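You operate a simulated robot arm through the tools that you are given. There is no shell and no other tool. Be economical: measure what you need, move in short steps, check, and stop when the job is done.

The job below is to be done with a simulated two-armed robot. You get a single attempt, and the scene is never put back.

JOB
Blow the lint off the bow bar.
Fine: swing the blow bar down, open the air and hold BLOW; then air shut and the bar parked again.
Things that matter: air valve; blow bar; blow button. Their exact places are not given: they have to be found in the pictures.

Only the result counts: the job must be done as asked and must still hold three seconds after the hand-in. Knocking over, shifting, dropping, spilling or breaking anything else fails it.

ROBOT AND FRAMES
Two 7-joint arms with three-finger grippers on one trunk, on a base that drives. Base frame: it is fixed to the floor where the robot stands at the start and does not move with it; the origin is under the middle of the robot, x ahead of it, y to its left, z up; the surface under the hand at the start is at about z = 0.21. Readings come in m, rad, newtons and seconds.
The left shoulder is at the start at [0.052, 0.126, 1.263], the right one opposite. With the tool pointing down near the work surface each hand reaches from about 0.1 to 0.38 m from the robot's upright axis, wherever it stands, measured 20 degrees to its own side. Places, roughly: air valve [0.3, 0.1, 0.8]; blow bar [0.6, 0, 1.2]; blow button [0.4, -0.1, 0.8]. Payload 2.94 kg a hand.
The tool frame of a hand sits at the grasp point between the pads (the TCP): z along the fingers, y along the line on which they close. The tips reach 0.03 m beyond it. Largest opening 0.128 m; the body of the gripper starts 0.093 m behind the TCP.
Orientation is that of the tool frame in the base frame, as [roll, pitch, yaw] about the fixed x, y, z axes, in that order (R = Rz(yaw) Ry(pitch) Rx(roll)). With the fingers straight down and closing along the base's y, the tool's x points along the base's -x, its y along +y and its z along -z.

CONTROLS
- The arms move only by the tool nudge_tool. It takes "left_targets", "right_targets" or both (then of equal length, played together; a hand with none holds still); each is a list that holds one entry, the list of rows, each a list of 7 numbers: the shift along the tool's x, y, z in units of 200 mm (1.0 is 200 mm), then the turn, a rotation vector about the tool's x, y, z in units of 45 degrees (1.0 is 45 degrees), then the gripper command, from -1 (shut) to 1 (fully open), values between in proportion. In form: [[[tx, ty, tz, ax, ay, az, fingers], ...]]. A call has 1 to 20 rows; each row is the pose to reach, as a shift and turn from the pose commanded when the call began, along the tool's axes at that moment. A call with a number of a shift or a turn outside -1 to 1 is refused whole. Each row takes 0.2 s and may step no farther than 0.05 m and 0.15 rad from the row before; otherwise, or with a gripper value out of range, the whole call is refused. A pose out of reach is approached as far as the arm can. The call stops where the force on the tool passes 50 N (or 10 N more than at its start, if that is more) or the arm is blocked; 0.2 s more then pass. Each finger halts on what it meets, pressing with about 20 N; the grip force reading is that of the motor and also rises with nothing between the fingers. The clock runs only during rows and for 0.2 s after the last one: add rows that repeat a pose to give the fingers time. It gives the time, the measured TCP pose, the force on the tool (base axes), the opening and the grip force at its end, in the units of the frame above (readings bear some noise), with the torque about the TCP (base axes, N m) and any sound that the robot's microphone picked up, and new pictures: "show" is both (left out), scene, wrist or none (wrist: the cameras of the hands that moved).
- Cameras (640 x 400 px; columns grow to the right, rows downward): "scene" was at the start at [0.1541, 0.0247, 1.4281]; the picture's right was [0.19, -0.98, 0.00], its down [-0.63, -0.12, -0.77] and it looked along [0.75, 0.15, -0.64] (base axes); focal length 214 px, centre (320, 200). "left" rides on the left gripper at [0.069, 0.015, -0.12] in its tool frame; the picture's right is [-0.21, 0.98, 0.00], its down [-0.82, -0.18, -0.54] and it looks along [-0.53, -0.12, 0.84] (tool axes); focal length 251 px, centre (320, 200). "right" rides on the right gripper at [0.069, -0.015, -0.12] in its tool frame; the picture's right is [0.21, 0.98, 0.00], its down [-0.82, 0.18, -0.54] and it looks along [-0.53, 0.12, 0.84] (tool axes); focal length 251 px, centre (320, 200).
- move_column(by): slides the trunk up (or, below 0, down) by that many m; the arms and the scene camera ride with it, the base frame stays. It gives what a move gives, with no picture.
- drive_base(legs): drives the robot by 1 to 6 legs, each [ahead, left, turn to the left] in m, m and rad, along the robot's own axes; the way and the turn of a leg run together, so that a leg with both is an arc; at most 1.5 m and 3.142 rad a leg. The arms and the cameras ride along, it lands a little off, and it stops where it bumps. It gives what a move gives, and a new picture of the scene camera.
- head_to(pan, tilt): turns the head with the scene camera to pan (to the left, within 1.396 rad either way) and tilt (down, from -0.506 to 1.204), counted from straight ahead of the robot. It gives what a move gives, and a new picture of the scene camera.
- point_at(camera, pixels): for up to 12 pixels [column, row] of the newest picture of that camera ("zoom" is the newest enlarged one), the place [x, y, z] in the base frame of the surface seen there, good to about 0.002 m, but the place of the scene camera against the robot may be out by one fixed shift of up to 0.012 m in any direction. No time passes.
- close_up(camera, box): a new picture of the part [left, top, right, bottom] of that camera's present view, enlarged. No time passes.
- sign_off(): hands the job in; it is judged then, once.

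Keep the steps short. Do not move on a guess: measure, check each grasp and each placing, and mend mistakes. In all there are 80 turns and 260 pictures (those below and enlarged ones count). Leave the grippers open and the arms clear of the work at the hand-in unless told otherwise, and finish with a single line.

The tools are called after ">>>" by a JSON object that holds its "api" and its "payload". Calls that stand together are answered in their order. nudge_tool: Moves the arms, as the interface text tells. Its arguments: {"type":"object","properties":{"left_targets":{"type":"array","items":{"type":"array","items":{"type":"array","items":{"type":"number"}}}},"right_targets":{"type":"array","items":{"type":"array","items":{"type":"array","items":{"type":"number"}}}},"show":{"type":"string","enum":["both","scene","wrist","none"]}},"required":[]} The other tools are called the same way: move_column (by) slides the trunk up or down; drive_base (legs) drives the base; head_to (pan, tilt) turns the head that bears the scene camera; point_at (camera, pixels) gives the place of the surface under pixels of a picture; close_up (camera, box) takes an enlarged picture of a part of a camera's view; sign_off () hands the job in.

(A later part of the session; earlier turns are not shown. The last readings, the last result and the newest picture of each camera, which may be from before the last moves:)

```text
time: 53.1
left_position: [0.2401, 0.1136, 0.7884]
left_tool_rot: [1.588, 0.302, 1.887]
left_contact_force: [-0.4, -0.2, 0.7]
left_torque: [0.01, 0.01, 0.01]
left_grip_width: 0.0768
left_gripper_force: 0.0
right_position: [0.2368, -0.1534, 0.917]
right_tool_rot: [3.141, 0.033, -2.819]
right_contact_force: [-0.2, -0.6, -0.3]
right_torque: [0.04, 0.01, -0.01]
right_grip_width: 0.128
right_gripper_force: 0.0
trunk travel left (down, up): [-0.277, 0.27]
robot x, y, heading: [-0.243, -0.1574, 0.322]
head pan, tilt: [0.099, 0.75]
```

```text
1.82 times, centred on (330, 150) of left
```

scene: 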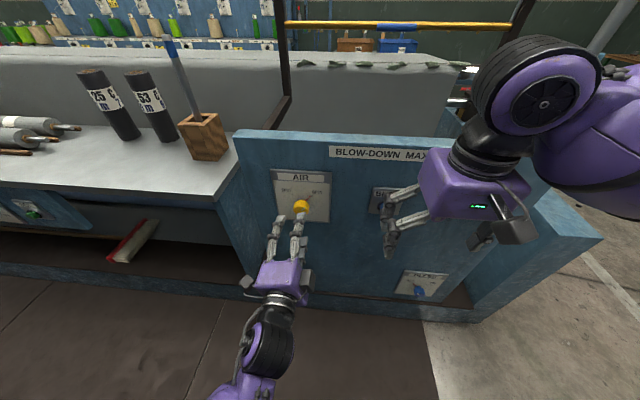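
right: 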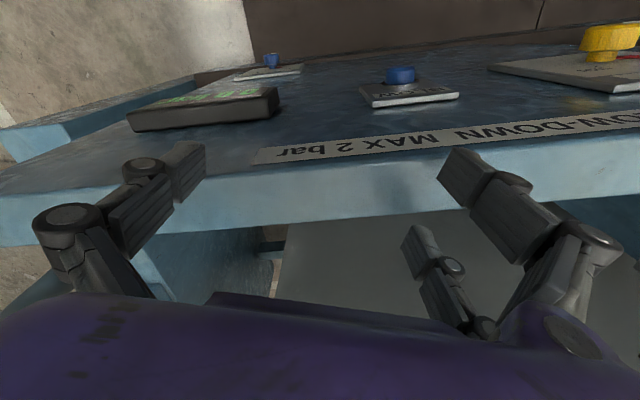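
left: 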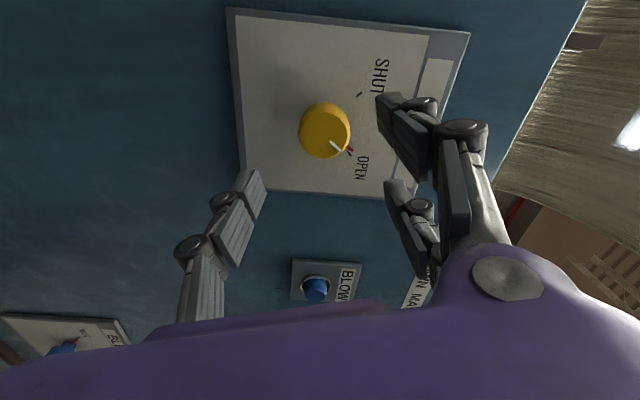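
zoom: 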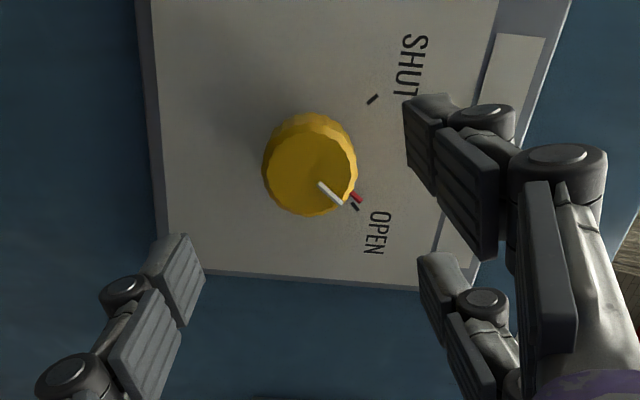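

The pointer is about at OPEN (a few degrees short). Before finishing it I check the gauge and button. I measure the button with the left wrist camera at (316,290) and start levelling the right hand forward (−45°), lifted a bit back.

>>> {"api": "point_at", "payload": {"camera": "left", "pixels": [[316, 290], [316, 284], [308, 290], [326, 290], [316, 297], [300, 275], [340, 268]]}}

>>> {"api": "close_up", "payload": {"camera": "left", "box": [276, 250, 372, 310]}}

>>> {"api": "nudge_tool", "payload": {"right_targets": [[[0, 0, 0, 0, -0.16, 0, 0], [0, 0, 0, 0, -0.32, 0, -0.5], [0, 0, 0, 0, -0.48, 0, -1], [0, 0, 0, 0, -0.64, 0, -1], [0, 0, 0, 0, -0.8, 0, -1], [0, 0, 0, 0, -0.96, 0, -1], [0, 0, 0, 0, -0.96, 0, -1]]], "show": "scene"}}

```text
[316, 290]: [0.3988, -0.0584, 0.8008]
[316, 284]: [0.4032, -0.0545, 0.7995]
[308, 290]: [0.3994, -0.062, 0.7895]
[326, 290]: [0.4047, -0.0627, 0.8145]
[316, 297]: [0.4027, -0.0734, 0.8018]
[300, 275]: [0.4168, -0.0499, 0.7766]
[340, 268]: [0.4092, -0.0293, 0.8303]
```

```text
6.67 times, centred on (324, 280) of left
```

zoom: 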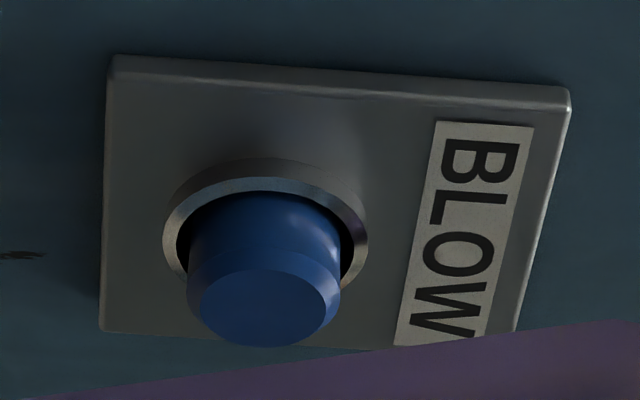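

```text
time: 54.7
left_position: [0.24, 0.1125, 0.787]
left_tool_rot: [1.591, 0.304, 1.885]
left_contact_force: [-0.2, 0.4, -0.4]
left_torque: [-0.02, -0.01, -0.01]
left_grip_width: 0.0769
left_gripper_force: 0.0
right_position: [0.332, -0.1143, 0.9291]
right_tool_rot: [-3.139, 0.786, -2.816]
right_contact_force: [-0.3, 0.1, 0.2]
right_torque: [-0.02, 0.04, -0.01]
right_grip_width: 0.0
right_gripper_force: 3.3
right hand out of reach, approached as far as the arm can: row 3, 4, 5, 6, 7
trunk travel left (down, up): [-0.277, 0.27]
robot x, y, heading: [-0.2457, -0.1573, 0.329]
head pan, tilt: [0.099, 0.75]
```

scene: 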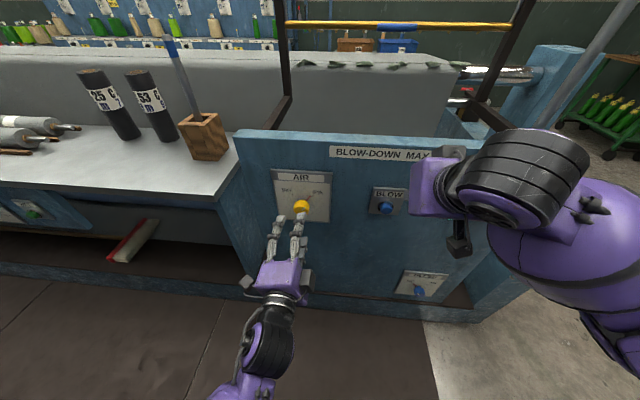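

Right hand is at 45°, displaced forward (0.332,-0.114,0.929) as it couldn't fold closer. Button face centre ≈ (0.402,-0.069,0.80). I lower the right hand 0.1 and tilt up a bit, then read where it is.

>>> {"api": "nudge_tool", "payload": {"right_targets": [[[0.09, 0.03, 0.09, 0, -0.08, 0, -1], [0.18, 0.06, 0.18, 0, -0.16, 0, -1], [0.27, 0.1, 0.27, 0, -0.24, 0, -1], [0.374, 0.14, 0.375, 0, -0.3, 0, -1], [0.374, 0.14, 0.375, 0, -0.3, 0, -1]]]}}

```text
time: 55.9
left_position: [0.2401, 0.1134, 0.7883]
left_tool_rot: [1.59, 0.304, 1.884]
left_contact_force: [0.2, 0.4, -0.1]
left_torque: [0.0, 0.02, 0.03]
left_grip_width: 0.0769
left_gripper_force: 0.1
right_position: [0.3259, -0.0877, 0.8223]
right_tool_rot: [-3.139, 1.024, -2.816]
right_contact_force: [0.4, 0.6, 0.5]
right_torque: [-0.01, 0.0, 0.04]
right_grip_width: 0.0001
right_gripper_force: 2.9
right hand out of reach, approached as far as the arm can: row 1, 2, 3
trunk travel left (down, up): [-0.277, 0.27]
robot x, y, heading: [-0.2456, -0.1517, 0.33]
head pan, tilt: [0.099, 0.75]
```

scene: 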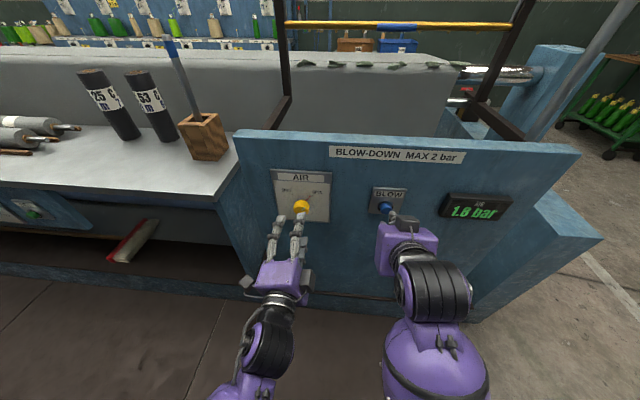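
right: 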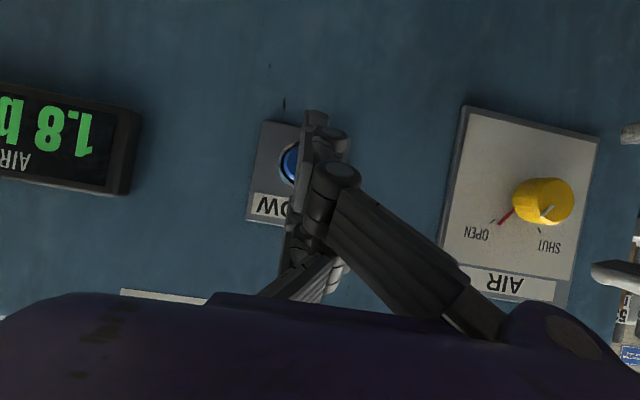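

The gauge reads 1.8 bar (under the 2 bar limit): air is open. Now I line up the right fingertips 2 cm before the BLOW button.

>>> {"api": "nudge_tool", "payload": {"right_targets": [[[0.013, -0.016, 0.08, 0, -0.15, 0, -1], [0.027, -0.033, 0.168, 0, -0.3, 0, -1], [0.027, -0.033, 0.168, 0, -0.3, 0, -1]]]}}

>>> {"api": "close_up", "payload": {"camera": "scene", "box": [340, 170, 440, 250]}}

```text
time: 56.7
left_position: [0.2403, 0.1125, 0.7877]
left_tool_rot: [1.589, 0.303, 1.885]
left_contact_force: [0.9, -0.9, 0.7]
left_torque: [-0.02, -0.01, 0.02]
left_grip_width: 0.0769
left_gripper_force: 0.1
right_position: [0.3515, -0.0835, 0.7993]
right_tool_rot: [-3.139, 1.261, -2.815]
right_contact_force: [-0.4, 0.0, -0.4]
right_torque: [0.01, -0.03, 0.04]
right_grip_width: 0.0002
right_gripper_force: 3.5
trunk travel left (down, up): [-0.277, 0.27]
robot x, y, heading: [-0.2467, -0.1535, 0.327]
head pan, tilt: [0.099, 0.75]
```

scene: 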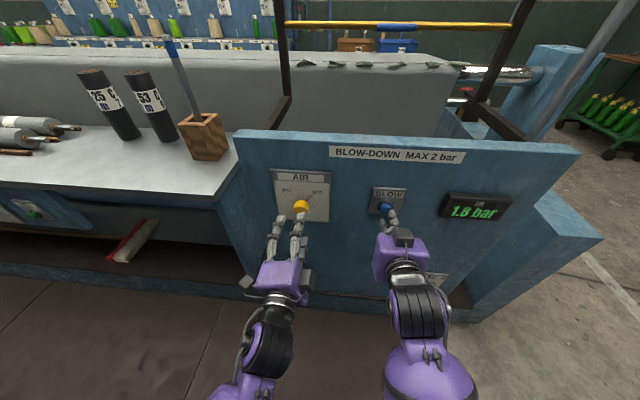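
right: 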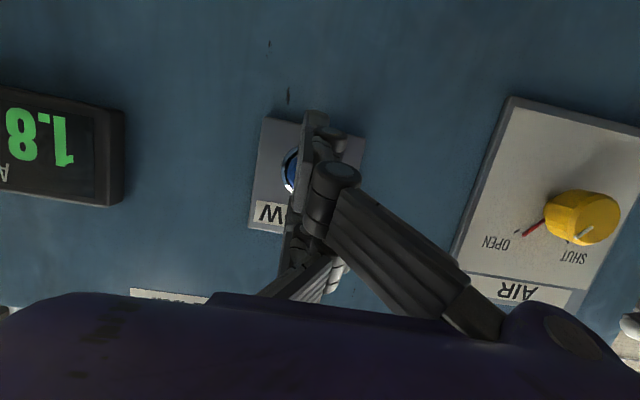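

```text
5.00 times, centred on (390, 210) of scene
```

zoom: 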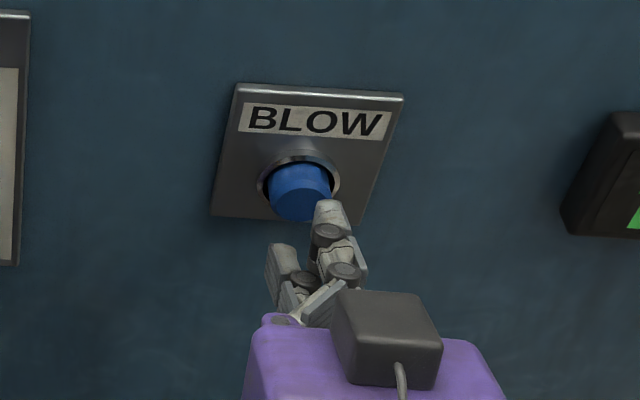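

The fingertips sit just before the button, slightly right. I shift 4 mm left and press forward 3 cm, watching force and sound.

>>> {"api": "nudge_tool", "payload": {"right_targets": [[[0, 0.02, 0, 0, 0, 0, -1], [-0.015, 0.02, 0.048, 0, 0, 0, -1], [-0.0305, 0.02, 0.095, 0, 0, 0, -1], [-0.038, 0.02, 0.119, 0, 0, 0, -1], [-0.046, 0.02, 0.143, 0, 0, 0, -1], [-0.046, 0.02, 0.143, 0, 0, 0, -1]]]}}

>>> {"api": "close_up", "payload": {"camera": "scene", "box": [340, 170, 440, 250]}}

```text
time: 58.1
left_position: [0.2397, 0.1123, 0.7891]
left_tool_rot: [1.588, 0.303, 1.887]
left_contact_force: [-0.1, 0.6, 1.0]
left_torque: [-0.01, 0.02, -0.03]
left_grip_width: 0.0766
left_gripper_force: 0.1
right_position: [0.379, -0.07, 0.7996]
right_tool_rot: [-3.141, 1.258, -2.817]
right_contact_force: [-0.8, -0.8, 1.9]
right_torque: [0.0, -0.06, -0.04]
right_grip_width: 0.0002
right_gripper_force: 2.6
trunk travel left (down, up): [-0.277, 0.27]
robot x, y, heading: [-0.2423, -0.1553, 0.326]
head pan, tilt: [0.099, 0.75]
```

scene: 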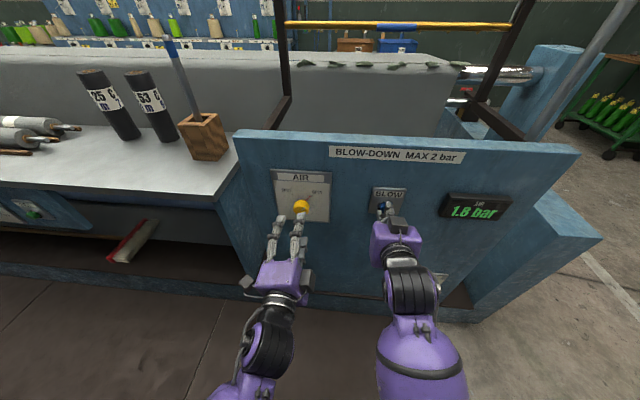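
right: 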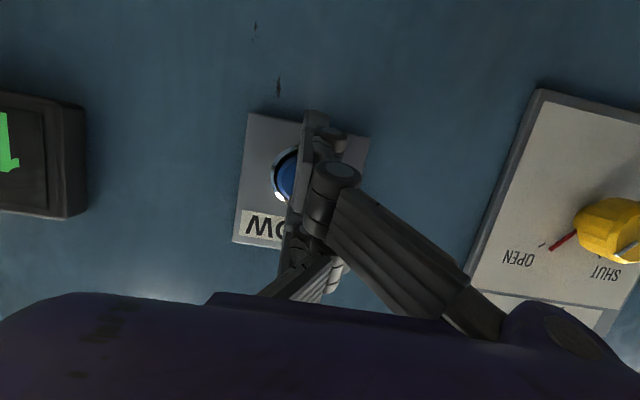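

```text
5.00 times, centred on (390, 210) of scene
```

zoom: 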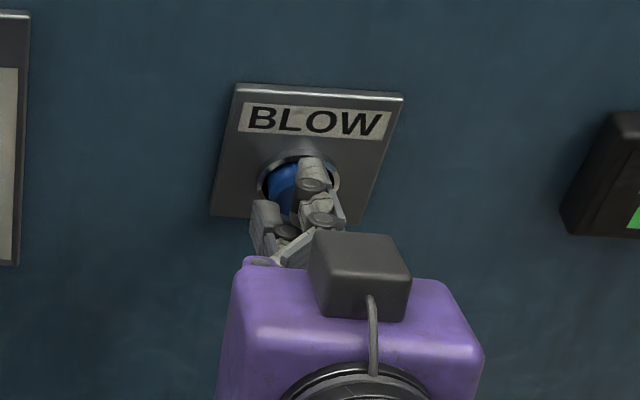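

Little force yet (~2 N). I push 10 mm further in small steps.

>>> {"api": "nudge_tool", "payload": {"right_targets": [[[-0.006, 0, 0.019, 0, 0, 0, -1], [-0.011, 0, 0.036, 0, 0, 0, -1], [-0.016, 0, 0.05, 0, 0, 0, -1], [-0.016, 0, 0.05, 0, 0, 0, -1]]]}}

>>> {"api": "close_up", "payload": {"camera": "scene", "box": [340, 170, 440, 250]}}

>>> {"api": "close_up", "payload": {"camera": "scene", "box": [240, 0, 560, 140]}}

```text
time: 59.1
left_position: [0.2389, 0.1122, 0.789]
left_tool_rot: [1.587, 0.302, 1.886]
left_contact_force: [0.1, 0.7, 0.2]
left_torque: [0.01, 0.02, 0.0]
left_grip_width: 0.0768
left_gripper_force: 0.0
right_position: [0.3861, -0.068, 0.7992]
right_tool_rot: [-3.141, 1.261, -2.817]
right_contact_force: [-19.6, -5.4, -1.1]
right_torque: [0.06, -0.29, -0.23]
right_grip_width: 0.0
right_gripper_force: 2.5
trunk travel left (down, up): [-0.277, 0.27]
robot x, y, heading: [-0.2443, -0.1528, 0.325]
head pan, tilt: [0.099, 0.75]
heard: click
```

scene: 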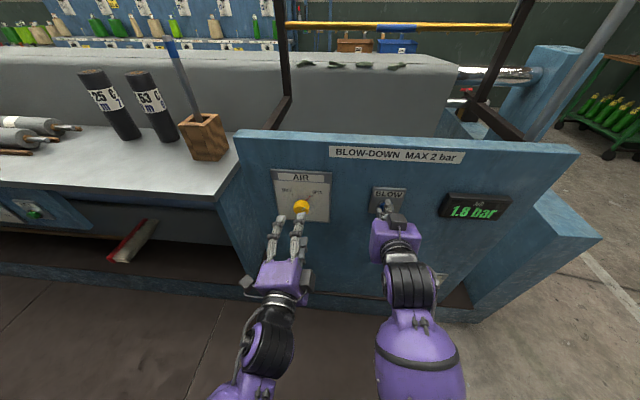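
right: 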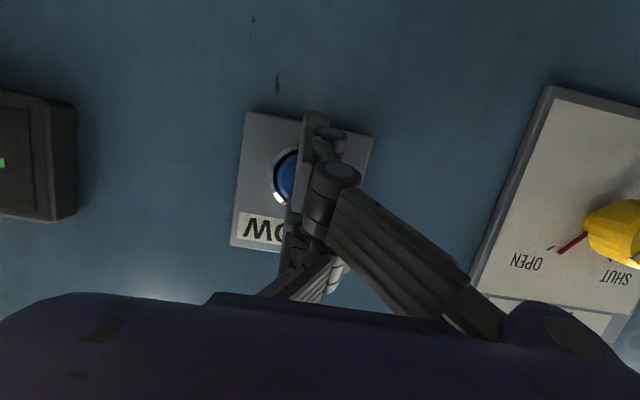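

```text
5.00 times, centred on (390, 210) of scene
```

zoom: 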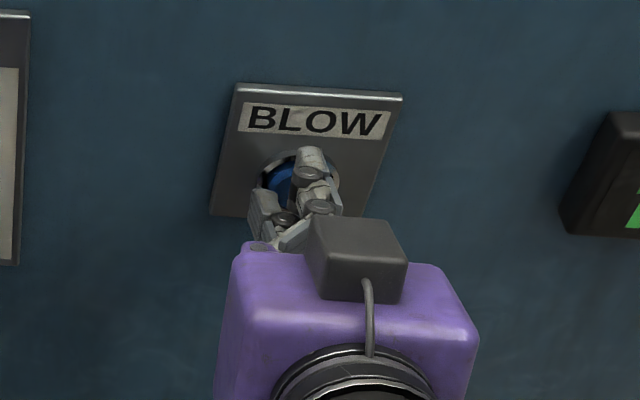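

```text
2.00 times, centred on (400, 70) of scene
```

zoom: 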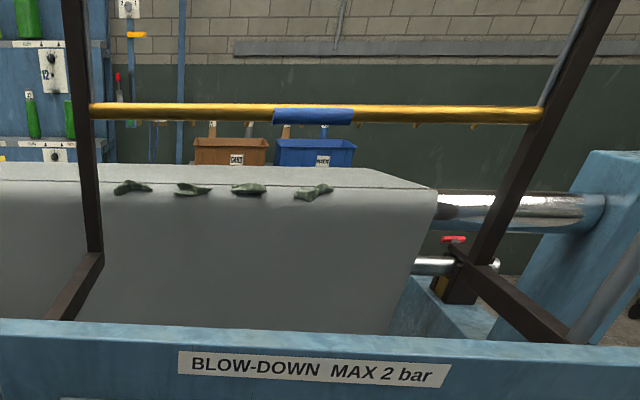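

Click heard, and lint is leaving the bar (6 → 4 tufts). I keep holding BLOW for 3 s.

>>> {"api": "nudge_tool", "payload": {"right_targets": [[[0, 0, 0, 0, 0, 0, -1], [0, 0, 0, 0, 0, 0, -1], [0, 0, 0, 0, 0, 0, -1], [0, 0, 0, 0, 0, 0, -1], [0, 0, 0, 0, 0, 0, -1], [0, 0, 0, 0, 0, 0, -1], [0, 0, 0, 0, 0, 0, -1], [0, 0, 0, 0, 0, 0, -1], [0, 0, 0, 0, 0, 0, -1], [0, 0, 0, 0, 0, 0, -1], [0, 0, 0, 0, 0, 0, -1], [0, 0, 0, 0, 0, 0, -1], [0, 0, 0, 0, 0, 0, -1], [0, 0, 0, 0, 0, 0, -1]]], "show": "scene"}}

>>> {"api": "close_up", "payload": {"camera": "scene", "box": [240, 0, 560, 140]}}

```text
time: 62.1
left_position: [0.2398, 0.113, 0.7884]
left_tool_rot: [1.587, 0.303, 1.886]
left_contact_force: [0.2, -0.4, -0.5]
left_torque: [0.04, 0.0, -0.03]
left_grip_width: 0.077
left_gripper_force: 0.1
right_position: [0.3872, -0.0676, 0.8]
right_tool_rot: [-3.137, 1.261, -2.815]
right_contact_force: [-15.9, -3.9, 8.1]
right_torque: [-0.01, -0.47, -0.17]
right_grip_width: 0.0002
right_gripper_force: 3.4
trunk travel left (down, up): [-0.277, 0.27]
robot x, y, heading: [-0.2429, -0.1547, 0.324]
head pan, tilt: [0.099, 0.75]
```

scene: 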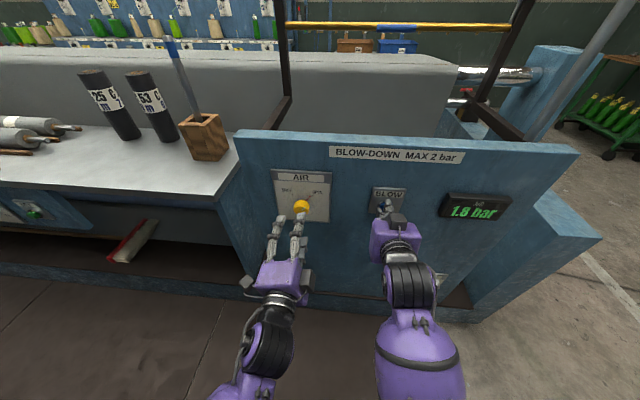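

```text
2.00 times, centred on (400, 70) of scene
```

zoom: 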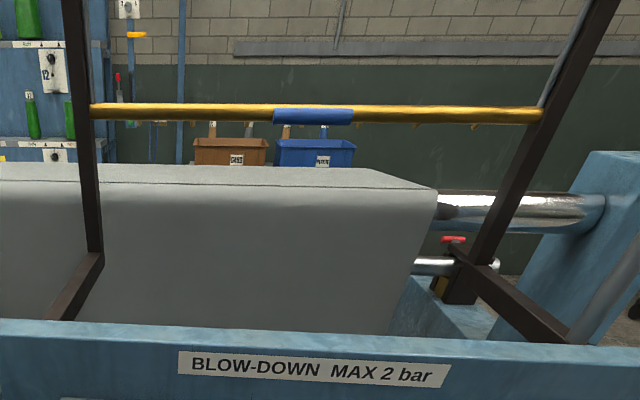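

All the lint is gone. I release the button (right hand back 8 cm), then the left hand returns to the knob and grips it.

>>> {"api": "nudge_tool", "payload": {"right_targets": [[[0.04, 0, -0.127, 0, 0, 0, -1], [0.08, 0, -0.254, 0, 0, 0, -1], [0.122, 0, -0.381, 0, 0, 0, -1], [0.122, 0, -0.381, 0, 0, 0, -1], [0.122, 0, -0.381, 0, 0, 0, -1], [0.122, 0, -0.381, 0, 0, 0, -1], [0.122, 0, -0.381, 0, 0, 0, -1], [0.122, 0, -0.381, 0, 0, 0, -1]]], "left_targets": [[[0, 0, 0, 0, 0, 0, 0.2], [0, 0, 0, 0, 0, 0, 0.2], [0, -0.01, 0.12, 0, 0, 0, 0.2], [0, -0.01, 0.25, 0, 0, 0, 0.2], [0, -0.01, 0.375, 0, 0, 0, 0.2], [0, -0.01, 0.375, 0, 0, 0, -0.5], [0, -0.01, 0.375, 0, 0, 0, -1], [0, -0.01, 0.375, 0, 0, 0, -1]]]}}

```text
time: 63.9
left_position: [0.3098, 0.1394, 0.7863]
left_tool_rot: [1.595, 0.302, 1.89]
left_contact_force: [-3.5, 3.9, -7.3]
left_torque: [0.11, -0.12, 0.6]
left_grip_width: 0.034
left_gripper_force: 45.3
right_position: [0.3106, -0.092, 0.8002]
right_tool_rot: [-3.137, 1.259, -2.817]
right_contact_force: [0.6, -0.4, 0.9]
right_torque: [-0.01, 0.02, -0.02]
right_grip_width: 0.0001
right_gripper_force: 3.1
trunk travel left (down, up): [-0.277, 0.27]
robot x, y, heading: [-0.2435, -0.1543, 0.326]
head pan, tilt: [0.099, 0.75]
```

scene: 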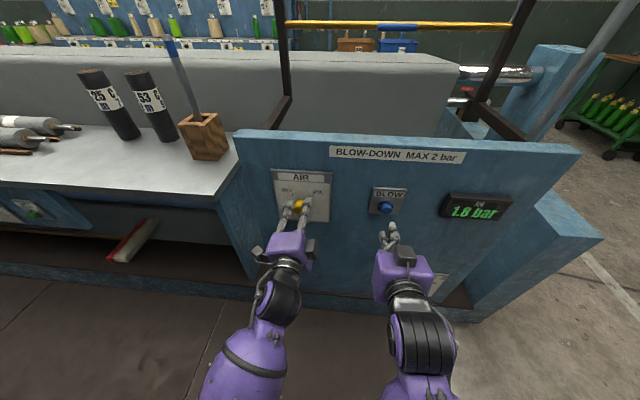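
right: 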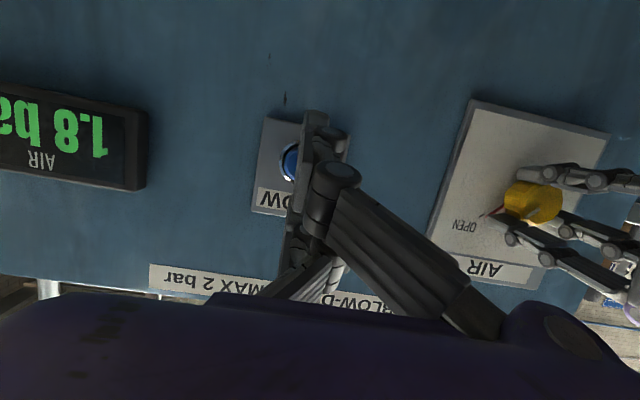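
left: 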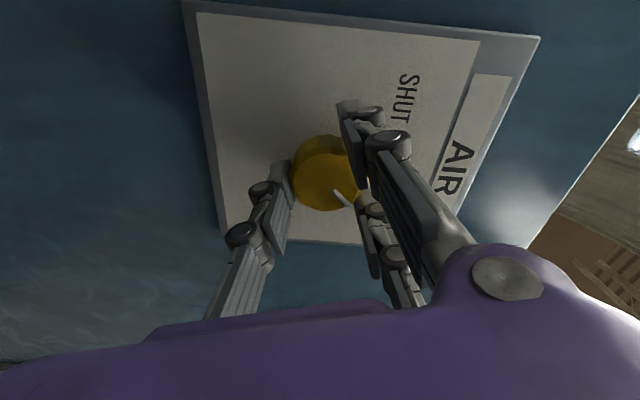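

Gripped well with small forces. Now I turn back −45°, then −48°.

>>> {"api": "nudge_tool", "payload": {"left_targets": [[[0, 0, 0, 0, 0, -0.16, -1], [0, 0, 0, 0, 0, -0.33, -1], [0, 0, 0, 0, 0, -0.5, -1], [0, 0, 0, 0, 0, -0.66, -1], [0, 0, 0, 0, 0, -0.82, -1], [0, 0, 0, 0, 0, -0.98, -1]]], "show": "none"}}

>>> {"api": "nudge_tool", "payload": {"left_targets": [[[0, 0, 0, 0, 0, -0.16, -1], [0, 0, 0, 0, 0, -0.33, -1], [0, 0, 0, 0, 0, -0.5, -1], [0, 0, 0, 0, 0, -0.66, -1], [0, 0, 0, 0, 0, -0.82, -1], [0, 0, 0, 0, 0, -1, -1], [0, 0, 0, 0, 0, -1, -1]]], "show": "both"}}

>>> {"api": "close_up", "payload": {"camera": "scene", "box": [260, 160, 350, 230]}}

```text
time: 65.3
left_position: [0.3103, 0.1359, 0.7888]
left_tool_rot: [1.601, 1.075, 1.904]
left_contact_force: [21.7, 14.5, 5.8]
left_torque: [0.24, -0.62, 0.14]
left_grip_width: 0.0338
left_gripper_force: 45.6
right_position: [0.3123, -0.0917, 0.7999]
right_tool_rot: [-3.137, 1.256, -2.814]
right_contact_force: [1.1, 1.0, -0.3]
right_torque: [0.0, 0.02, -0.02]
right_grip_width: 0.0
right_gripper_force: 3.0
trunk travel left (down, up): [-0.277, 0.27]
robot x, y, heading: [-0.2445, -0.153, 0.326]
head pan, tilt: [0.099, 0.75]
```

```text
time: 66.9
left_position: [0.3099, 0.1355, 0.7912]
left_tool_rot: [-1.592, 1.281, -1.282]
left_contact_force: [21.1, 12.1, 26.2]
left_torque: [0.67, -0.57, 0.14]
left_grip_width: 0.0345
left_gripper_force: 45.3
right_position: [0.3107, -0.0926, 0.7991]
right_tool_rot: [-3.14, 1.259, -2.814]
right_contact_force: [0.1, -0.3, 0.3]
right_torque: [-0.02, 0.03, 0.02]
right_grip_width: 0.0
right_gripper_force: 2.6
trunk travel left (down, up): [-0.277, 0.27]
robot x, y, heading: [-0.2426, -0.1528, 0.326]
head pan, tilt: [0.099, 0.75]
```

scene: 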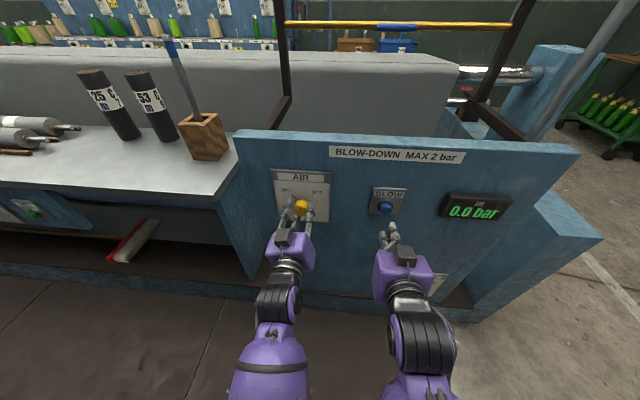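
left: 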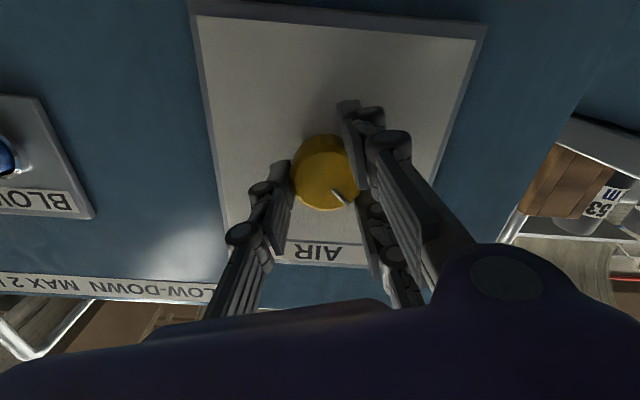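

```text
5.71 times, centred on (305, 195) of scene
```

zoom: 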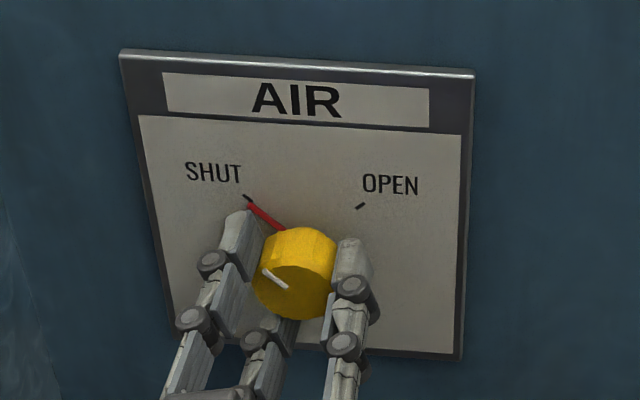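

Gauge 0.0 bar and pointer at SHUT, a few degrees short. I add −5°, release and back off.

>>> {"api": "nudge_tool", "payload": {"left_targets": [[[0, 0, 0, 0, 0, -0.06, -1], [0, 0, 0, 0, 0, -0.12, -1], [0, 0, 0, 0, 0, -0.12, -1], [0, 0, 0, 0, 0, -0.12, -0.5], [0, 0, 0, 0, 0, -0.12, 0.2], [0, 0, 0, 0, 0, -0.12, 0.2], [0, 0, -0.15, 0, 0, -0.12, 0.2], [0, 0, -0.35, 0, 0, -0.12, 0.2], [0, 0, -0.5, 0, 0, -0.12, 0.2]]], "show": "scene"}}

>>> {"api": "close_up", "payload": {"camera": "scene", "box": [260, 160, 350, 230]}}

```text
time: 69.0
left_position: [0.2539, 0.0918, 0.8515]
left_tool_rot: [-1.239, 1.153, -0.994]
left_contact_force: [0.1, 0.6, -0.1]
left_torque: [0.0, 0.03, -0.01]
left_grip_width: 0.0768
left_gripper_force: 0.0
right_position: [0.3115, -0.0931, 0.8001]
right_tool_rot: [-3.139, 1.259, -2.817]
right_contact_force: [0.3, 0.2, 0.3]
right_torque: [-0.01, 0.01, 0.03]
right_grip_width: 0.0
right_gripper_force: 3.3
trunk travel left (down, up): [-0.277, 0.27]
robot x, y, heading: [-0.2458, -0.1545, 0.326]
head pan, tilt: [0.099, 0.75]
stopped in row 9 (left hand): the arm was blocked; the commanded pose is now the measured one
```

scene: 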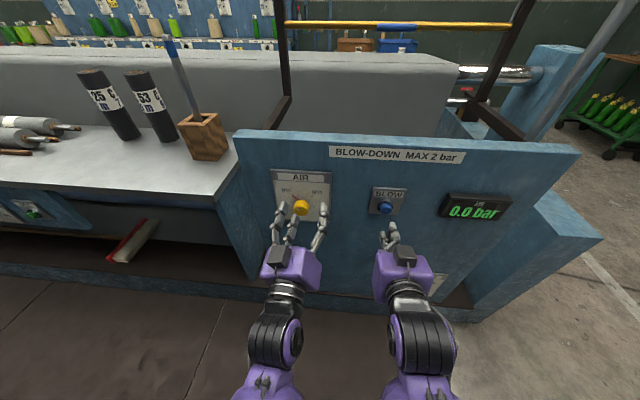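

```text
5.71 times, centred on (305, 195) of scene
```

zoom: 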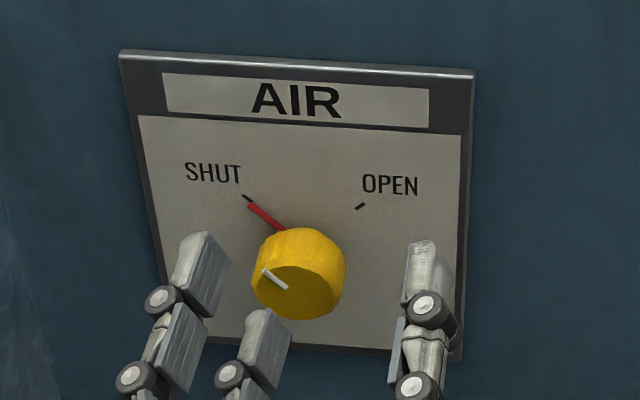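

Pointer exactly at SHUT, gauge 0.0. Now I raise the trunk fully to go back to the bar, and look.

>>> {"api": "move_column", "payload": {"by": 0.27}}

>>> {"api": "head_to", "payload": {"pan": 0.1, "tilt": 0.7}}

```text
time: 71.1
left_position: [0.2816, 0.0783, 1.1667]
left_tool_rot: [-0.859, 1.092, -0.696]
left_contact_force: [-0.9, -0.5, -0.2]
left_torque: [0.01, -0.06, 0.02]
left_grip_width: 0.0767
left_gripper_force: 0.1
right_position: [0.3136, -0.0928, 1.0368]
right_tool_rot: [-3.139, 1.282, -2.817]
right_contact_force: [0.6, -0.6, 0.1]
right_torque: [0.04, -0.02, -0.02]
right_grip_width: 0.0
right_gripper_force: 2.4
trunk travel left (down, up): [-0.501, 0.046]
robot x, y, heading: [-0.2447, -0.1591, 0.323]
head pan, tilt: [0.099, 0.75]
stopped: the arm was blocked; the commanded pose is now the measured one
```

```text
time: 71.7
left_position: [0.2828, 0.0786, 1.1648]
left_tool_rot: [-0.861, 1.092, -0.697]
left_contact_force: [-1.0, -0.4, 0.3]
left_torque: [0.01, 0.02, -0.02]
left_grip_width: 0.0769
left_gripper_force: 0.1
right_position: [0.3125, -0.0918, 1.0359]
right_tool_rot: [-3.14, 1.279, -2.818]
right_contact_force: [0.8, -1.4, 0.6]
right_torque: [0.02, 0.01, 0.01]
right_grip_width: 0.0
right_gripper_force: 3.2
trunk travel left (down, up): [-0.501, 0.046]
robot x, y, heading: [-0.2474, -0.1523, 0.324]
head pan, tilt: [0.099, 0.7]
```

scene: 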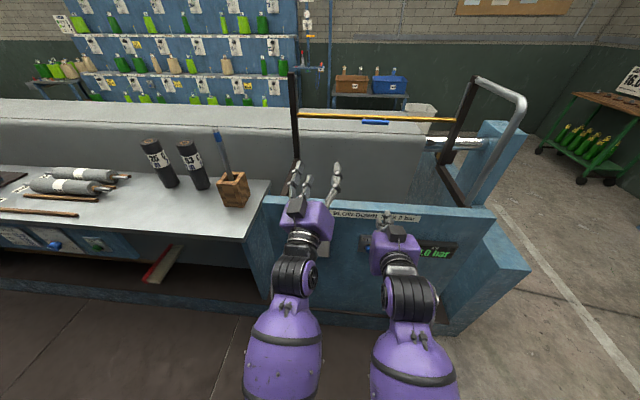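

The left and right arms seem to touch each other below. I move the right hand 0.15 m to the right and 0.1 m up, out of the way.

>>> {"api": "nudge_tool", "payload": {"right_targets": [[[-0.1, -0.15, -0.03, 0, 0, 0, -1], [-0.2, -0.3, -0.06, 0, 0, 0, -1], [-0.3, -0.45, -0.09, 0, 0, 0, -1], [-0.4, -0.6, -0.12, 0, 0, 0, -1], [-0.48, -0.75, -0.145, 0, 0, 0, -1], [-0.48, -0.75, -0.145, 0, 0, 0, -1]]], "show": "none"}}

>>> {"api": "move_column", "payload": {"by": 0.046}}

>>> {"api": "head_to", "payload": {"pan": 0.1, "tilt": 1.1}}

```text
time: 73.1
left_position: [0.2815, 0.0788, 1.1628]
left_tool_rot: [-0.862, 1.091, -0.698]
left_contact_force: [0.1, -0.1, 0.1]
left_torque: [-0.04, 0.02, -0.02]
left_grip_width: 0.0765
left_gripper_force: 0.1
right_position: [0.3617, -0.236, 1.1378]
right_tool_rot: [-3.138, 1.281, -2.814]
right_contact_force: [-0.2, 0.6, 0.2]
right_torque: [0.01, 0.02, 0.01]
right_grip_width: 0.0
right_gripper_force: 3.2
trunk travel left (down, up): [-0.501, 0.046]
robot x, y, heading: [-0.2457, -0.1525, 0.324]
head pan, tilt: [0.099, 0.7]
```

```text
time: 74.0
left_position: [0.2913, 0.0717, 1.2449]
left_tool_rot: [-0.733, 1.07, -0.601]
left_contact_force: [0.7, 0.1, -0.6]
left_torque: [-0.02, -0.03, 0.01]
left_grip_width: 0.0765
left_gripper_force: 0.2
right_position: [0.3614, -0.2341, 1.1824]
right_tool_rot: [3.14, 1.28, -2.819]
right_contact_force: [0.2, 0.2, -0.1]
right_torque: [0.02, 0.01, 0.02]
right_grip_width: 0.0
right_gripper_force: 3.3
trunk travel left (down, up): [-0.547, 0.0]
robot x, y, heading: [-0.2444, -0.1562, 0.324]
head pan, tilt: [0.099, 0.7]
```

```text
time: 74.9
left_position: [0.2907, 0.072, 1.2434]
left_tool_rot: [-0.735, 1.069, -0.601]
left_contact_force: [-0.2, -0.1, 0.5]
left_torque: [0.03, 0.0, -0.01]
left_grip_width: 0.0767
left_gripper_force: 0.1
right_position: [0.3591, -0.2352, 1.1835]
right_tool_rot: [-3.14, 1.281, -2.815]
right_contact_force: [-0.1, -0.2, 0.1]
right_torque: [0.01, 0.02, -0.02]
right_grip_width: 0.0
right_gripper_force: 3.5
trunk travel left (down, up): [-0.547, 0.0]
robot x, y, heading: [-0.2446, -0.1553, 0.326]
head pan, tilt: [0.099, 1.1]
```

scene: 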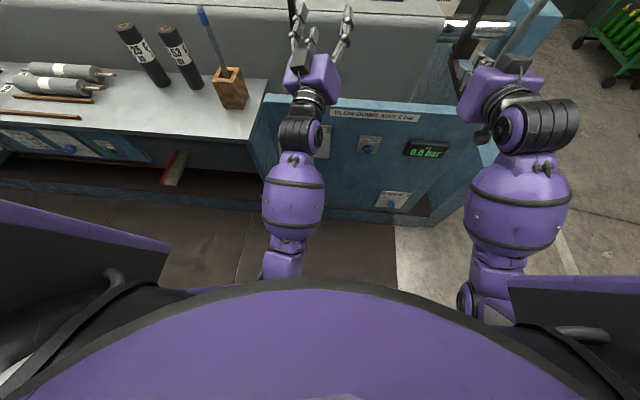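

The handle lies ~0.11 m right of the robot's centreline now, so the right arm suits it. I check forearm/elbow heights before driving forward over the panel (top z≈0.98).

>>> {"api": "point_at", "payload": {"camera": "scene", "pixels": [[520, 215], [495, 280], [465, 300], [540, 130], [290, 205], [285, 260], [300, 135], [350, 100], [330, 240]]}}

```text
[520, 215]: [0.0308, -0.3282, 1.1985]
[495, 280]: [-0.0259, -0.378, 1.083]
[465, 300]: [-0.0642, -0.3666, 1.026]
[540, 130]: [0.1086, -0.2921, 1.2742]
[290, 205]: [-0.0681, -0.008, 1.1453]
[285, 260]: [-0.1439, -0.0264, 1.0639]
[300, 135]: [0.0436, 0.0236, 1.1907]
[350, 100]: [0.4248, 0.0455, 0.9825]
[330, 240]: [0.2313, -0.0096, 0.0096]
```

Heights are fine. I turn the right gripper −90° about its axis in two calls and open it partly.

>>> {"api": "nudge_tool", "payload": {"right_targets": [[[0, 0, 0, 0, 0, -0.16, -1], [0, 0, 0, 0, 0, -0.33, -1], [0, 0, 0, 0, 0, -0.5, -1], [0, 0, 0, 0, 0, -0.66, -1], [0, 0, 0, 0, 0, -0.83, -0.5], [0, 0, 0, 0, 0, -1, 0]]], "show": "none"}}

>>> {"api": "nudge_tool", "payload": {"right_targets": [[[0, 0, 0, 0, 0, -0.16, 0], [0, 0, 0, 0, 0, -0.33, 0], [0, 0, 0, 0, 0, -0.5, 0], [0, 0, 0, 0, 0, -0.66, 0], [0, 0, 0, 0, 0, -0.83, 0], [0, 0, 0, 0, 0, -1, 0], [0, 0, 0, 0, 0, -1, 0]]], "show": "none"}}

>>> {"api": "head_to", "payload": {"pan": -0.1, "tilt": 0.6}}

```text
time: 76.3
left_position: [0.2895, 0.0732, 1.2435]
left_tool_rot: [-0.731, 1.071, -0.597]
left_contact_force: [-0.4, 0.2, -0.3]
left_torque: [0.0, 0.02, 0.01]
left_grip_width: 0.0765
left_gripper_force: 0.0
right_position: [0.3612, -0.2334, 1.1818]
right_tool_rot: [-1.968, 0.743, -1.526]
right_contact_force: [0.2, 0.3, 0.3]
right_torque: [-0.02, -0.01, 0.01]
right_grip_width: 0.0515
right_gripper_force: 0.0
trunk travel left (down, up): [-0.547, 0.0]
robot x, y, heading: [-0.2463, -0.1562, 0.326]
head pan, tilt: [0.099, 1.1]
```

```text
time: 77.9
left_position: [0.2895, 0.0743, 1.242]
left_tool_rot: [-0.731, 1.074, -0.598]
left_contact_force: [0.1, 0.7, -1.2]
left_torque: [0.01, 0.01, 0.0]
left_grip_width: 0.077
left_gripper_force: 0.1
right_position: [0.3609, -0.2349, 1.1822]
right_tool_rot: [-1.862, -0.001, -1.247]
right_contact_force: [-0.8, -0.3, -0.2]
right_torque: [0.05, 0.0, -0.02]
right_grip_width: 0.0638
right_gripper_force: 0.1
trunk travel left (down, up): [-0.547, 0.0]
robot x, y, heading: [-0.2441, -0.1533, 0.326]
head pan, tilt: [0.099, 1.1]
```

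```text
time: 78.8
left_position: [0.2894, 0.0747, 1.2414]
left_tool_rot: [-0.733, 1.076, -0.597]
left_contact_force: [-0.7, -0.2, -0.3]
left_torque: [-0.01, -0.01, 0.01]
left_grip_width: 0.0769
left_gripper_force: 0.1
right_position: [0.3595, -0.2352, 1.1831]
right_tool_rot: [-1.861, 0.0, -1.247]
right_contact_force: [0.2, 0.3, -0.7]
right_torque: [-0.02, -0.02, 0.0]
right_grip_width: 0.0638
right_gripper_force: 0.1
trunk travel left (down, up): [-0.547, 0.0]
robot x, y, heading: [-0.2467, -0.1558, 0.323]
head pan, tilt: [-0.099, 0.6]
```

scene: 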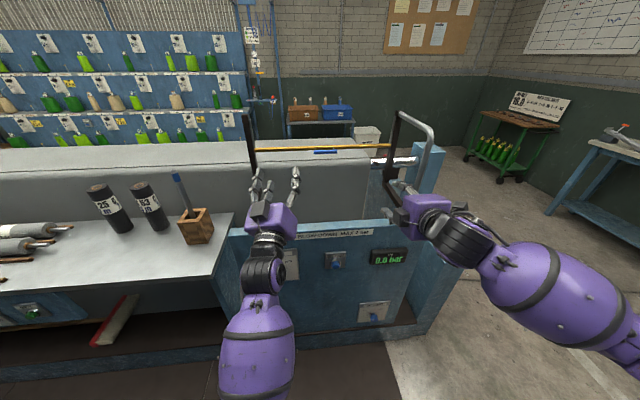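

The right tool is now level-ish (17° down), closing vertically. I measure the handle and drive forward 0.26 m.

>>> {"api": "point_at", "payload": {"camera": "scene", "pixels": [[316, 152], [325, 152], [334, 151], [285, 150], [360, 147]]}}

>>> {"api": "drive_base", "payload": {"legs": [[0.26, 0, 0]]}}

```text
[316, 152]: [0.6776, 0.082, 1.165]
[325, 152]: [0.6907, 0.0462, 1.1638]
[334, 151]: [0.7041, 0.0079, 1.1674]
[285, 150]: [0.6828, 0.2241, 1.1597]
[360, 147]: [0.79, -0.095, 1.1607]
```

```text
time: 80.7
left_position: [0.5357, 0.1575, 1.2412]
left_tool_rot: [-0.731, 1.079, -0.596]
left_contact_force: [0.1, -0.4, 0.3]
left_torque: [0.01, 0.02, -0.01]
left_grip_width: 0.0767
left_gripper_force: 0.0
right_position: [0.6068, -0.152, 1.183]
right_tool_rot: [-1.861, 0.0, -1.248]
right_contact_force: [0.1, 0.3, 0.7]
right_torque: [0.02, 0.0, 0.03]
right_grip_width: 0.064
right_gripper_force: 0.2
trunk travel left (down, up): [-0.547, 0.0]
robot x, y, heading: [0.0006, -0.0717, 0.321]
head pan, tilt: [-0.099, 0.6]
```

scene: 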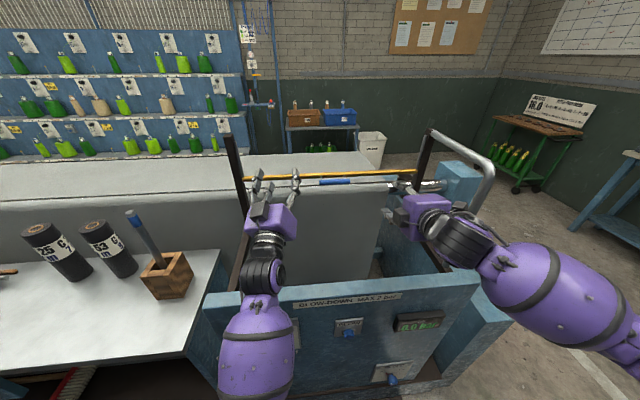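

Now the left hand must clear the bar's path: I pull it back 0.12 m while the right hand moves to 9 cm before the handle.

>>> {"api": "nudge_tool", "payload": {"left_targets": [[[0, 0, -0.1, 0, 0, 0, 0.2], [0, 0, -0.2, 0, 0, 0, 0.2], [0, 0, -0.3, 0, 0, 0, 0.2], [0, 0, -0.4, 0, 0, 0, 0.2], [0, 0, -0.5, 0, 0, 0, 0.2], [0, 0, -0.6, 0, 0, 0, 0.2]]], "right_targets": [[[-0.13, -0.015, 0, 0, 0, 0, 0], [-0.26, -0.03, 0, 0, 0, 0, 0], [-0.39, -0.045, 0.05, 0, 0, 0, 0], [-0.52, -0.06, 0.15, 0, 0, 0, 0], [-0.66, -0.08, 0.23, 0, 0, 0, 0], [-0.79, -0.095, 0.32, 0, 0, 0, 0]]]}}

```text
time: 81.6
left_position: [0.4904, 0.1267, 1.296]
left_tool_rot: [-0.498, 0.982, -0.443]
left_contact_force: [-0.6, 0.8, -0.4]
left_torque: [0.0, 0.02, -0.02]
left_grip_width: 0.0768
left_gripper_force: 0.0
right_position: [0.5995, -0.065, 1.1903]
right_tool_rot: [-1.862, -0.002, -1.249]
right_contact_force: [0.0, 0.0, 1.4]
right_torque: [0.03, 0.03, -0.02]
right_grip_width: 0.0639
right_gripper_force: 0.0
trunk travel left (down, up): [-0.547, 0.0]
robot x, y, heading: [0.0013, -0.0724, 0.324]
head pan, tilt: [-0.099, 0.6]
stopped in row 4 (left hand): the arm was blocked; the commanded pose is now the measured one
```

scene: 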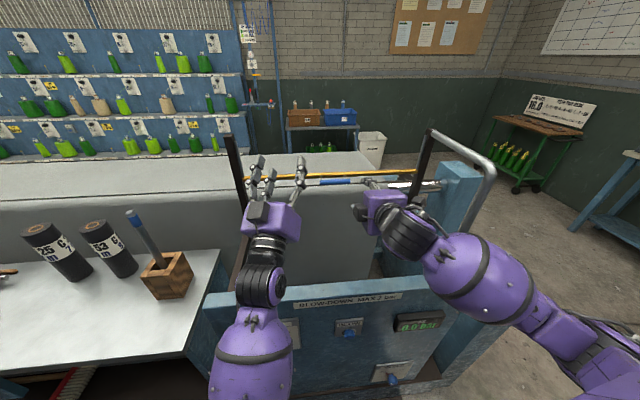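
right: 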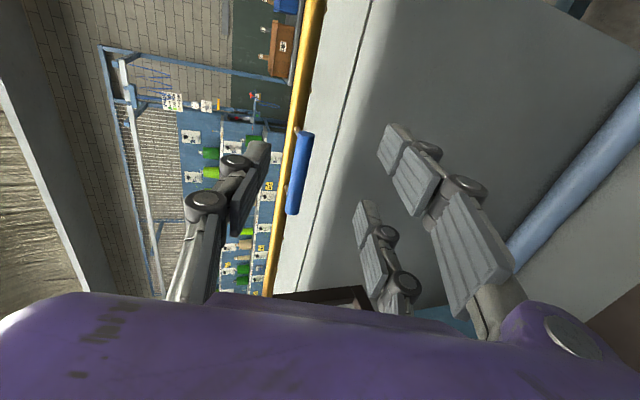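
left: 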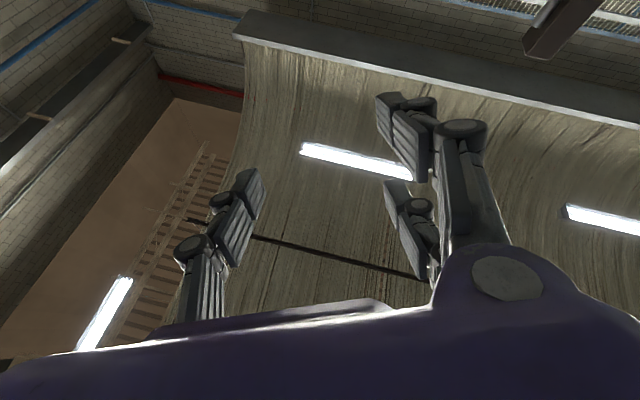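

The left hand stopped at m≈0.50, still 7 cm clear of the bar path; I lift it 0.1 m and left for more margin. I refine the handle place with the right wrist camera at (300,170).

>>> {"api": "point_at", "payload": {"camera": "right", "pixels": [[304, 140], [300, 172], [294, 208], [310, 60], [270, 270]]}}

>>> {"api": "nudge_tool", "payload": {"left_targets": [[[-0.12, 0.027, 0.067, 0, 0, 0, 0.2], [-0.24, 0.054, 0.135, 0, 0, 0, 0.2], [-0.36, 0.08, 0.2, 0, 0, 0, 0.2], [-0.475, 0.108, 0.27, 0, 0, 0, 0.2]]], "show": "scene"}}

```text
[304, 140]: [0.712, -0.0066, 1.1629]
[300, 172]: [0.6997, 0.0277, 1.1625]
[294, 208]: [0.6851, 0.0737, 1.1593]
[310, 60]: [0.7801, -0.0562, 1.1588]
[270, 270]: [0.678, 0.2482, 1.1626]
```

```text
time: 82.6
left_position: [0.4905, 0.1789, 1.3959]
left_tool_rot: [-0.499, 0.98, -0.443]
left_contact_force: [0.3, 0.2, -0.5]
left_torque: [0.0, -0.01, -0.03]
left_grip_width: 0.0768
left_gripper_force: 0.1
right_position: [0.5988, -0.0661, 1.1889]
right_tool_rot: [-1.859, -0.003, -1.249]
right_contact_force: [0.8, -0.7, -1.2]
right_torque: [0.04, -0.01, -0.01]
right_grip_width: 0.064
right_gripper_force: 0.0
trunk travel left (down, up): [-0.547, 0.0]
robot x, y, heading: [-0.0023, -0.0682, 0.329]
head pan, tilt: [-0.099, 0.6]
```

scene: 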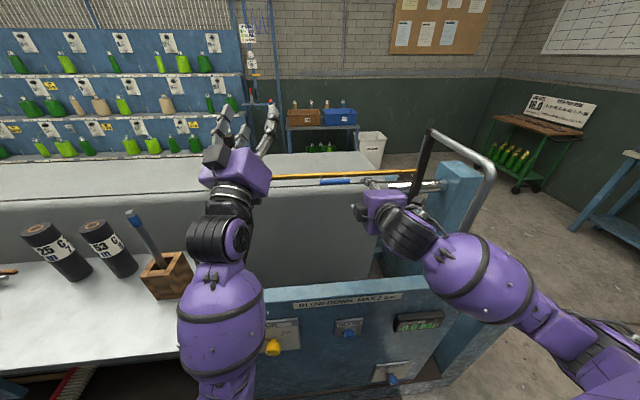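

Handle axis ≈ (0.7035,0.0435,1.158). The right hand aligns sideways, advances onto it, and closes.

>>> {"api": "nudge_tool", "payload": {"right_targets": [[[-0.12, -0.015, 0.0, 0, 0, 0, 0], [-0.24, -0.03, 0.05, 0, 0, 0, 0], [-0.354, -0.043, 0.15, 0, 0, 0, 0], [-0.354, -0.043, 0.3, 0, 0, 0, 0], [-0.354, -0.043, 0.45, 0, 0, 0, 0], [-0.354, -0.043, 0.58, 0, 0, 0, 0], [-0.354, -0.043, 0.665, 0, 0, 0, 0], [-0.354, -0.043, 0.665, 0, 0, 0, -0.5], [-0.354, -0.043, 0.665, 0, 0, 0, -1], [-0.354, -0.043, 0.665, 0, 0, 0, -1]]]}}

```text
time: 84.8
left_position: [0.4915, 0.1774, 1.3961]
left_tool_rot: [-0.497, 0.98, -0.442]
left_contact_force: [0.1, -0.5, -0.3]
left_torque: [-0.03, -0.01, -0.04]
left_grip_width: 0.0767
left_gripper_force: 0.1
right_position: [0.7018, 0.0435, 1.1605]
right_tool_rot: [-1.857, -0.001, -1.248]
right_contact_force: [3.3, 1.1, 6.1]
right_torque: [0.07, -0.02, 0.13]
right_grip_width: 0.0164
right_gripper_force: 42.3
trunk travel left (down, up): [-0.547, 0.0]
robot x, y, heading: [0.0035, -0.0723, 0.322]
head pan, tilt: [-0.099, 0.6]
```

scene: 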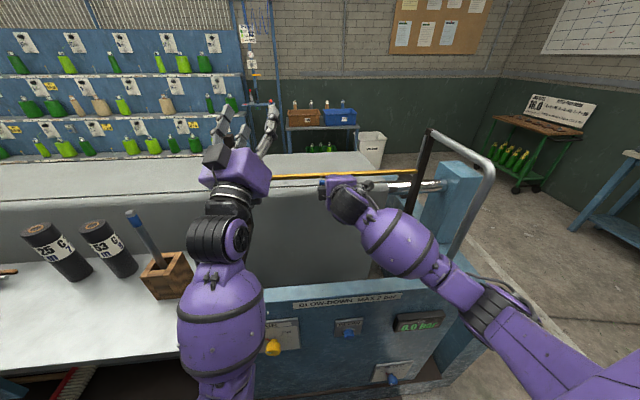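
right: 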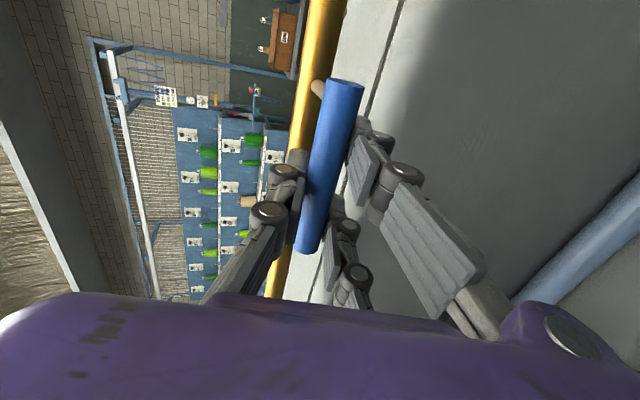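

Gripped (16.4 mm). Now I swing back along the arc: first 30°.

>>> {"api": "nudge_tool", "payload": {"right_targets": [[[0, -0.0085, -0.0855, -0.111, 0, 0, -1], [0, -0.0285, -0.169, -0.222, 0, 0, -1], [0, -0.0585, -0.2495, -0.333, 0, 0, -1], [0, -0.0995, -0.3255, -0.444, 0, 0, -1]]]}}

```text
time: 85.8
left_position: [0.4943, 0.1787, 1.395]
left_tool_rot: [-0.499, 0.982, -0.445]
left_contact_force: [0.2, -0.5, 0.2]
left_torque: [0.01, 0.01, 0.02]
left_grip_width: 0.0769
left_gripper_force: 0.1
right_position: [0.6494, 0.026, 1.1996]
right_tool_rot: [-2.204, -0.001, -1.249]
right_contact_force: [27.6, 7.2, 16.5]
right_torque: [0.05, -0.05, 0.48]
right_grip_width: 0.0165
right_gripper_force: 42.3
trunk travel left (down, up): [-0.547, 0.0]
robot x, y, heading: [0.006, -0.0701, 0.322]
head pan, tilt: [-0.099, 0.6]
```

scene: 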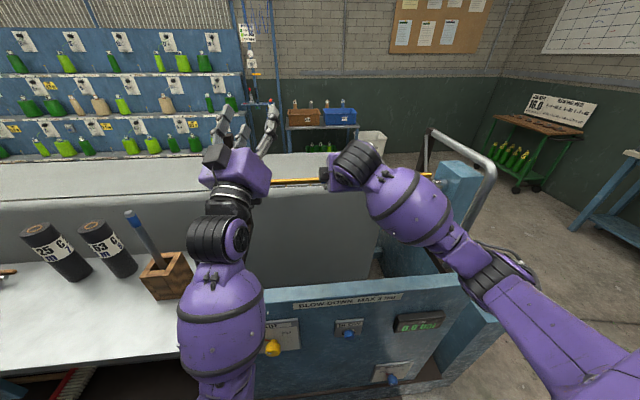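
right: 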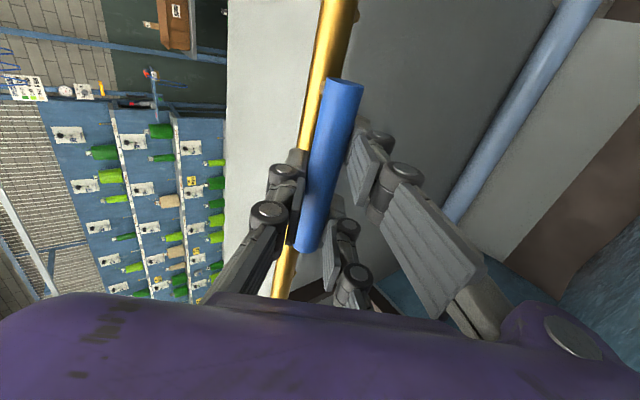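

The force is mainly radial (toward the pivot): my radius is a few mm large. I trim it and go on 30°.

>>> {"api": "nudge_tool", "payload": {"right_targets": [[[0, -0.015, 0.0035, 0, 0, 0, -1], [0, -0.038, -0.0775, -0.111, 0, 0, -1], [0, -0.072, -0.1545, -0.222, 0, 0, -1]]], "show": "none"}}

```text
time: 86.6
left_position: [0.4929, 0.1801, 1.3946]
left_tool_rot: [-0.502, 0.983, -0.446]
left_contact_force: [-0.5, 0.1, -0.7]
left_torque: [-0.01, -0.04, 0.01]
left_grip_width: 0.0767
left_gripper_force: 0.0
right_position: [0.6325, 0.022, 1.224]
right_tool_rot: [-2.386, -0.003, -1.25]
right_contact_force: [22.1, 8.4, 6.7]
right_torque: [-0.29, -0.05, -0.23]
right_grip_width: 0.0166
right_gripper_force: 42.4
trunk travel left (down, up): [-0.547, 0.0]
robot x, y, heading: [-0.0022, -0.0728, 0.328]
head pan, tilt: [-0.099, 0.6]
```

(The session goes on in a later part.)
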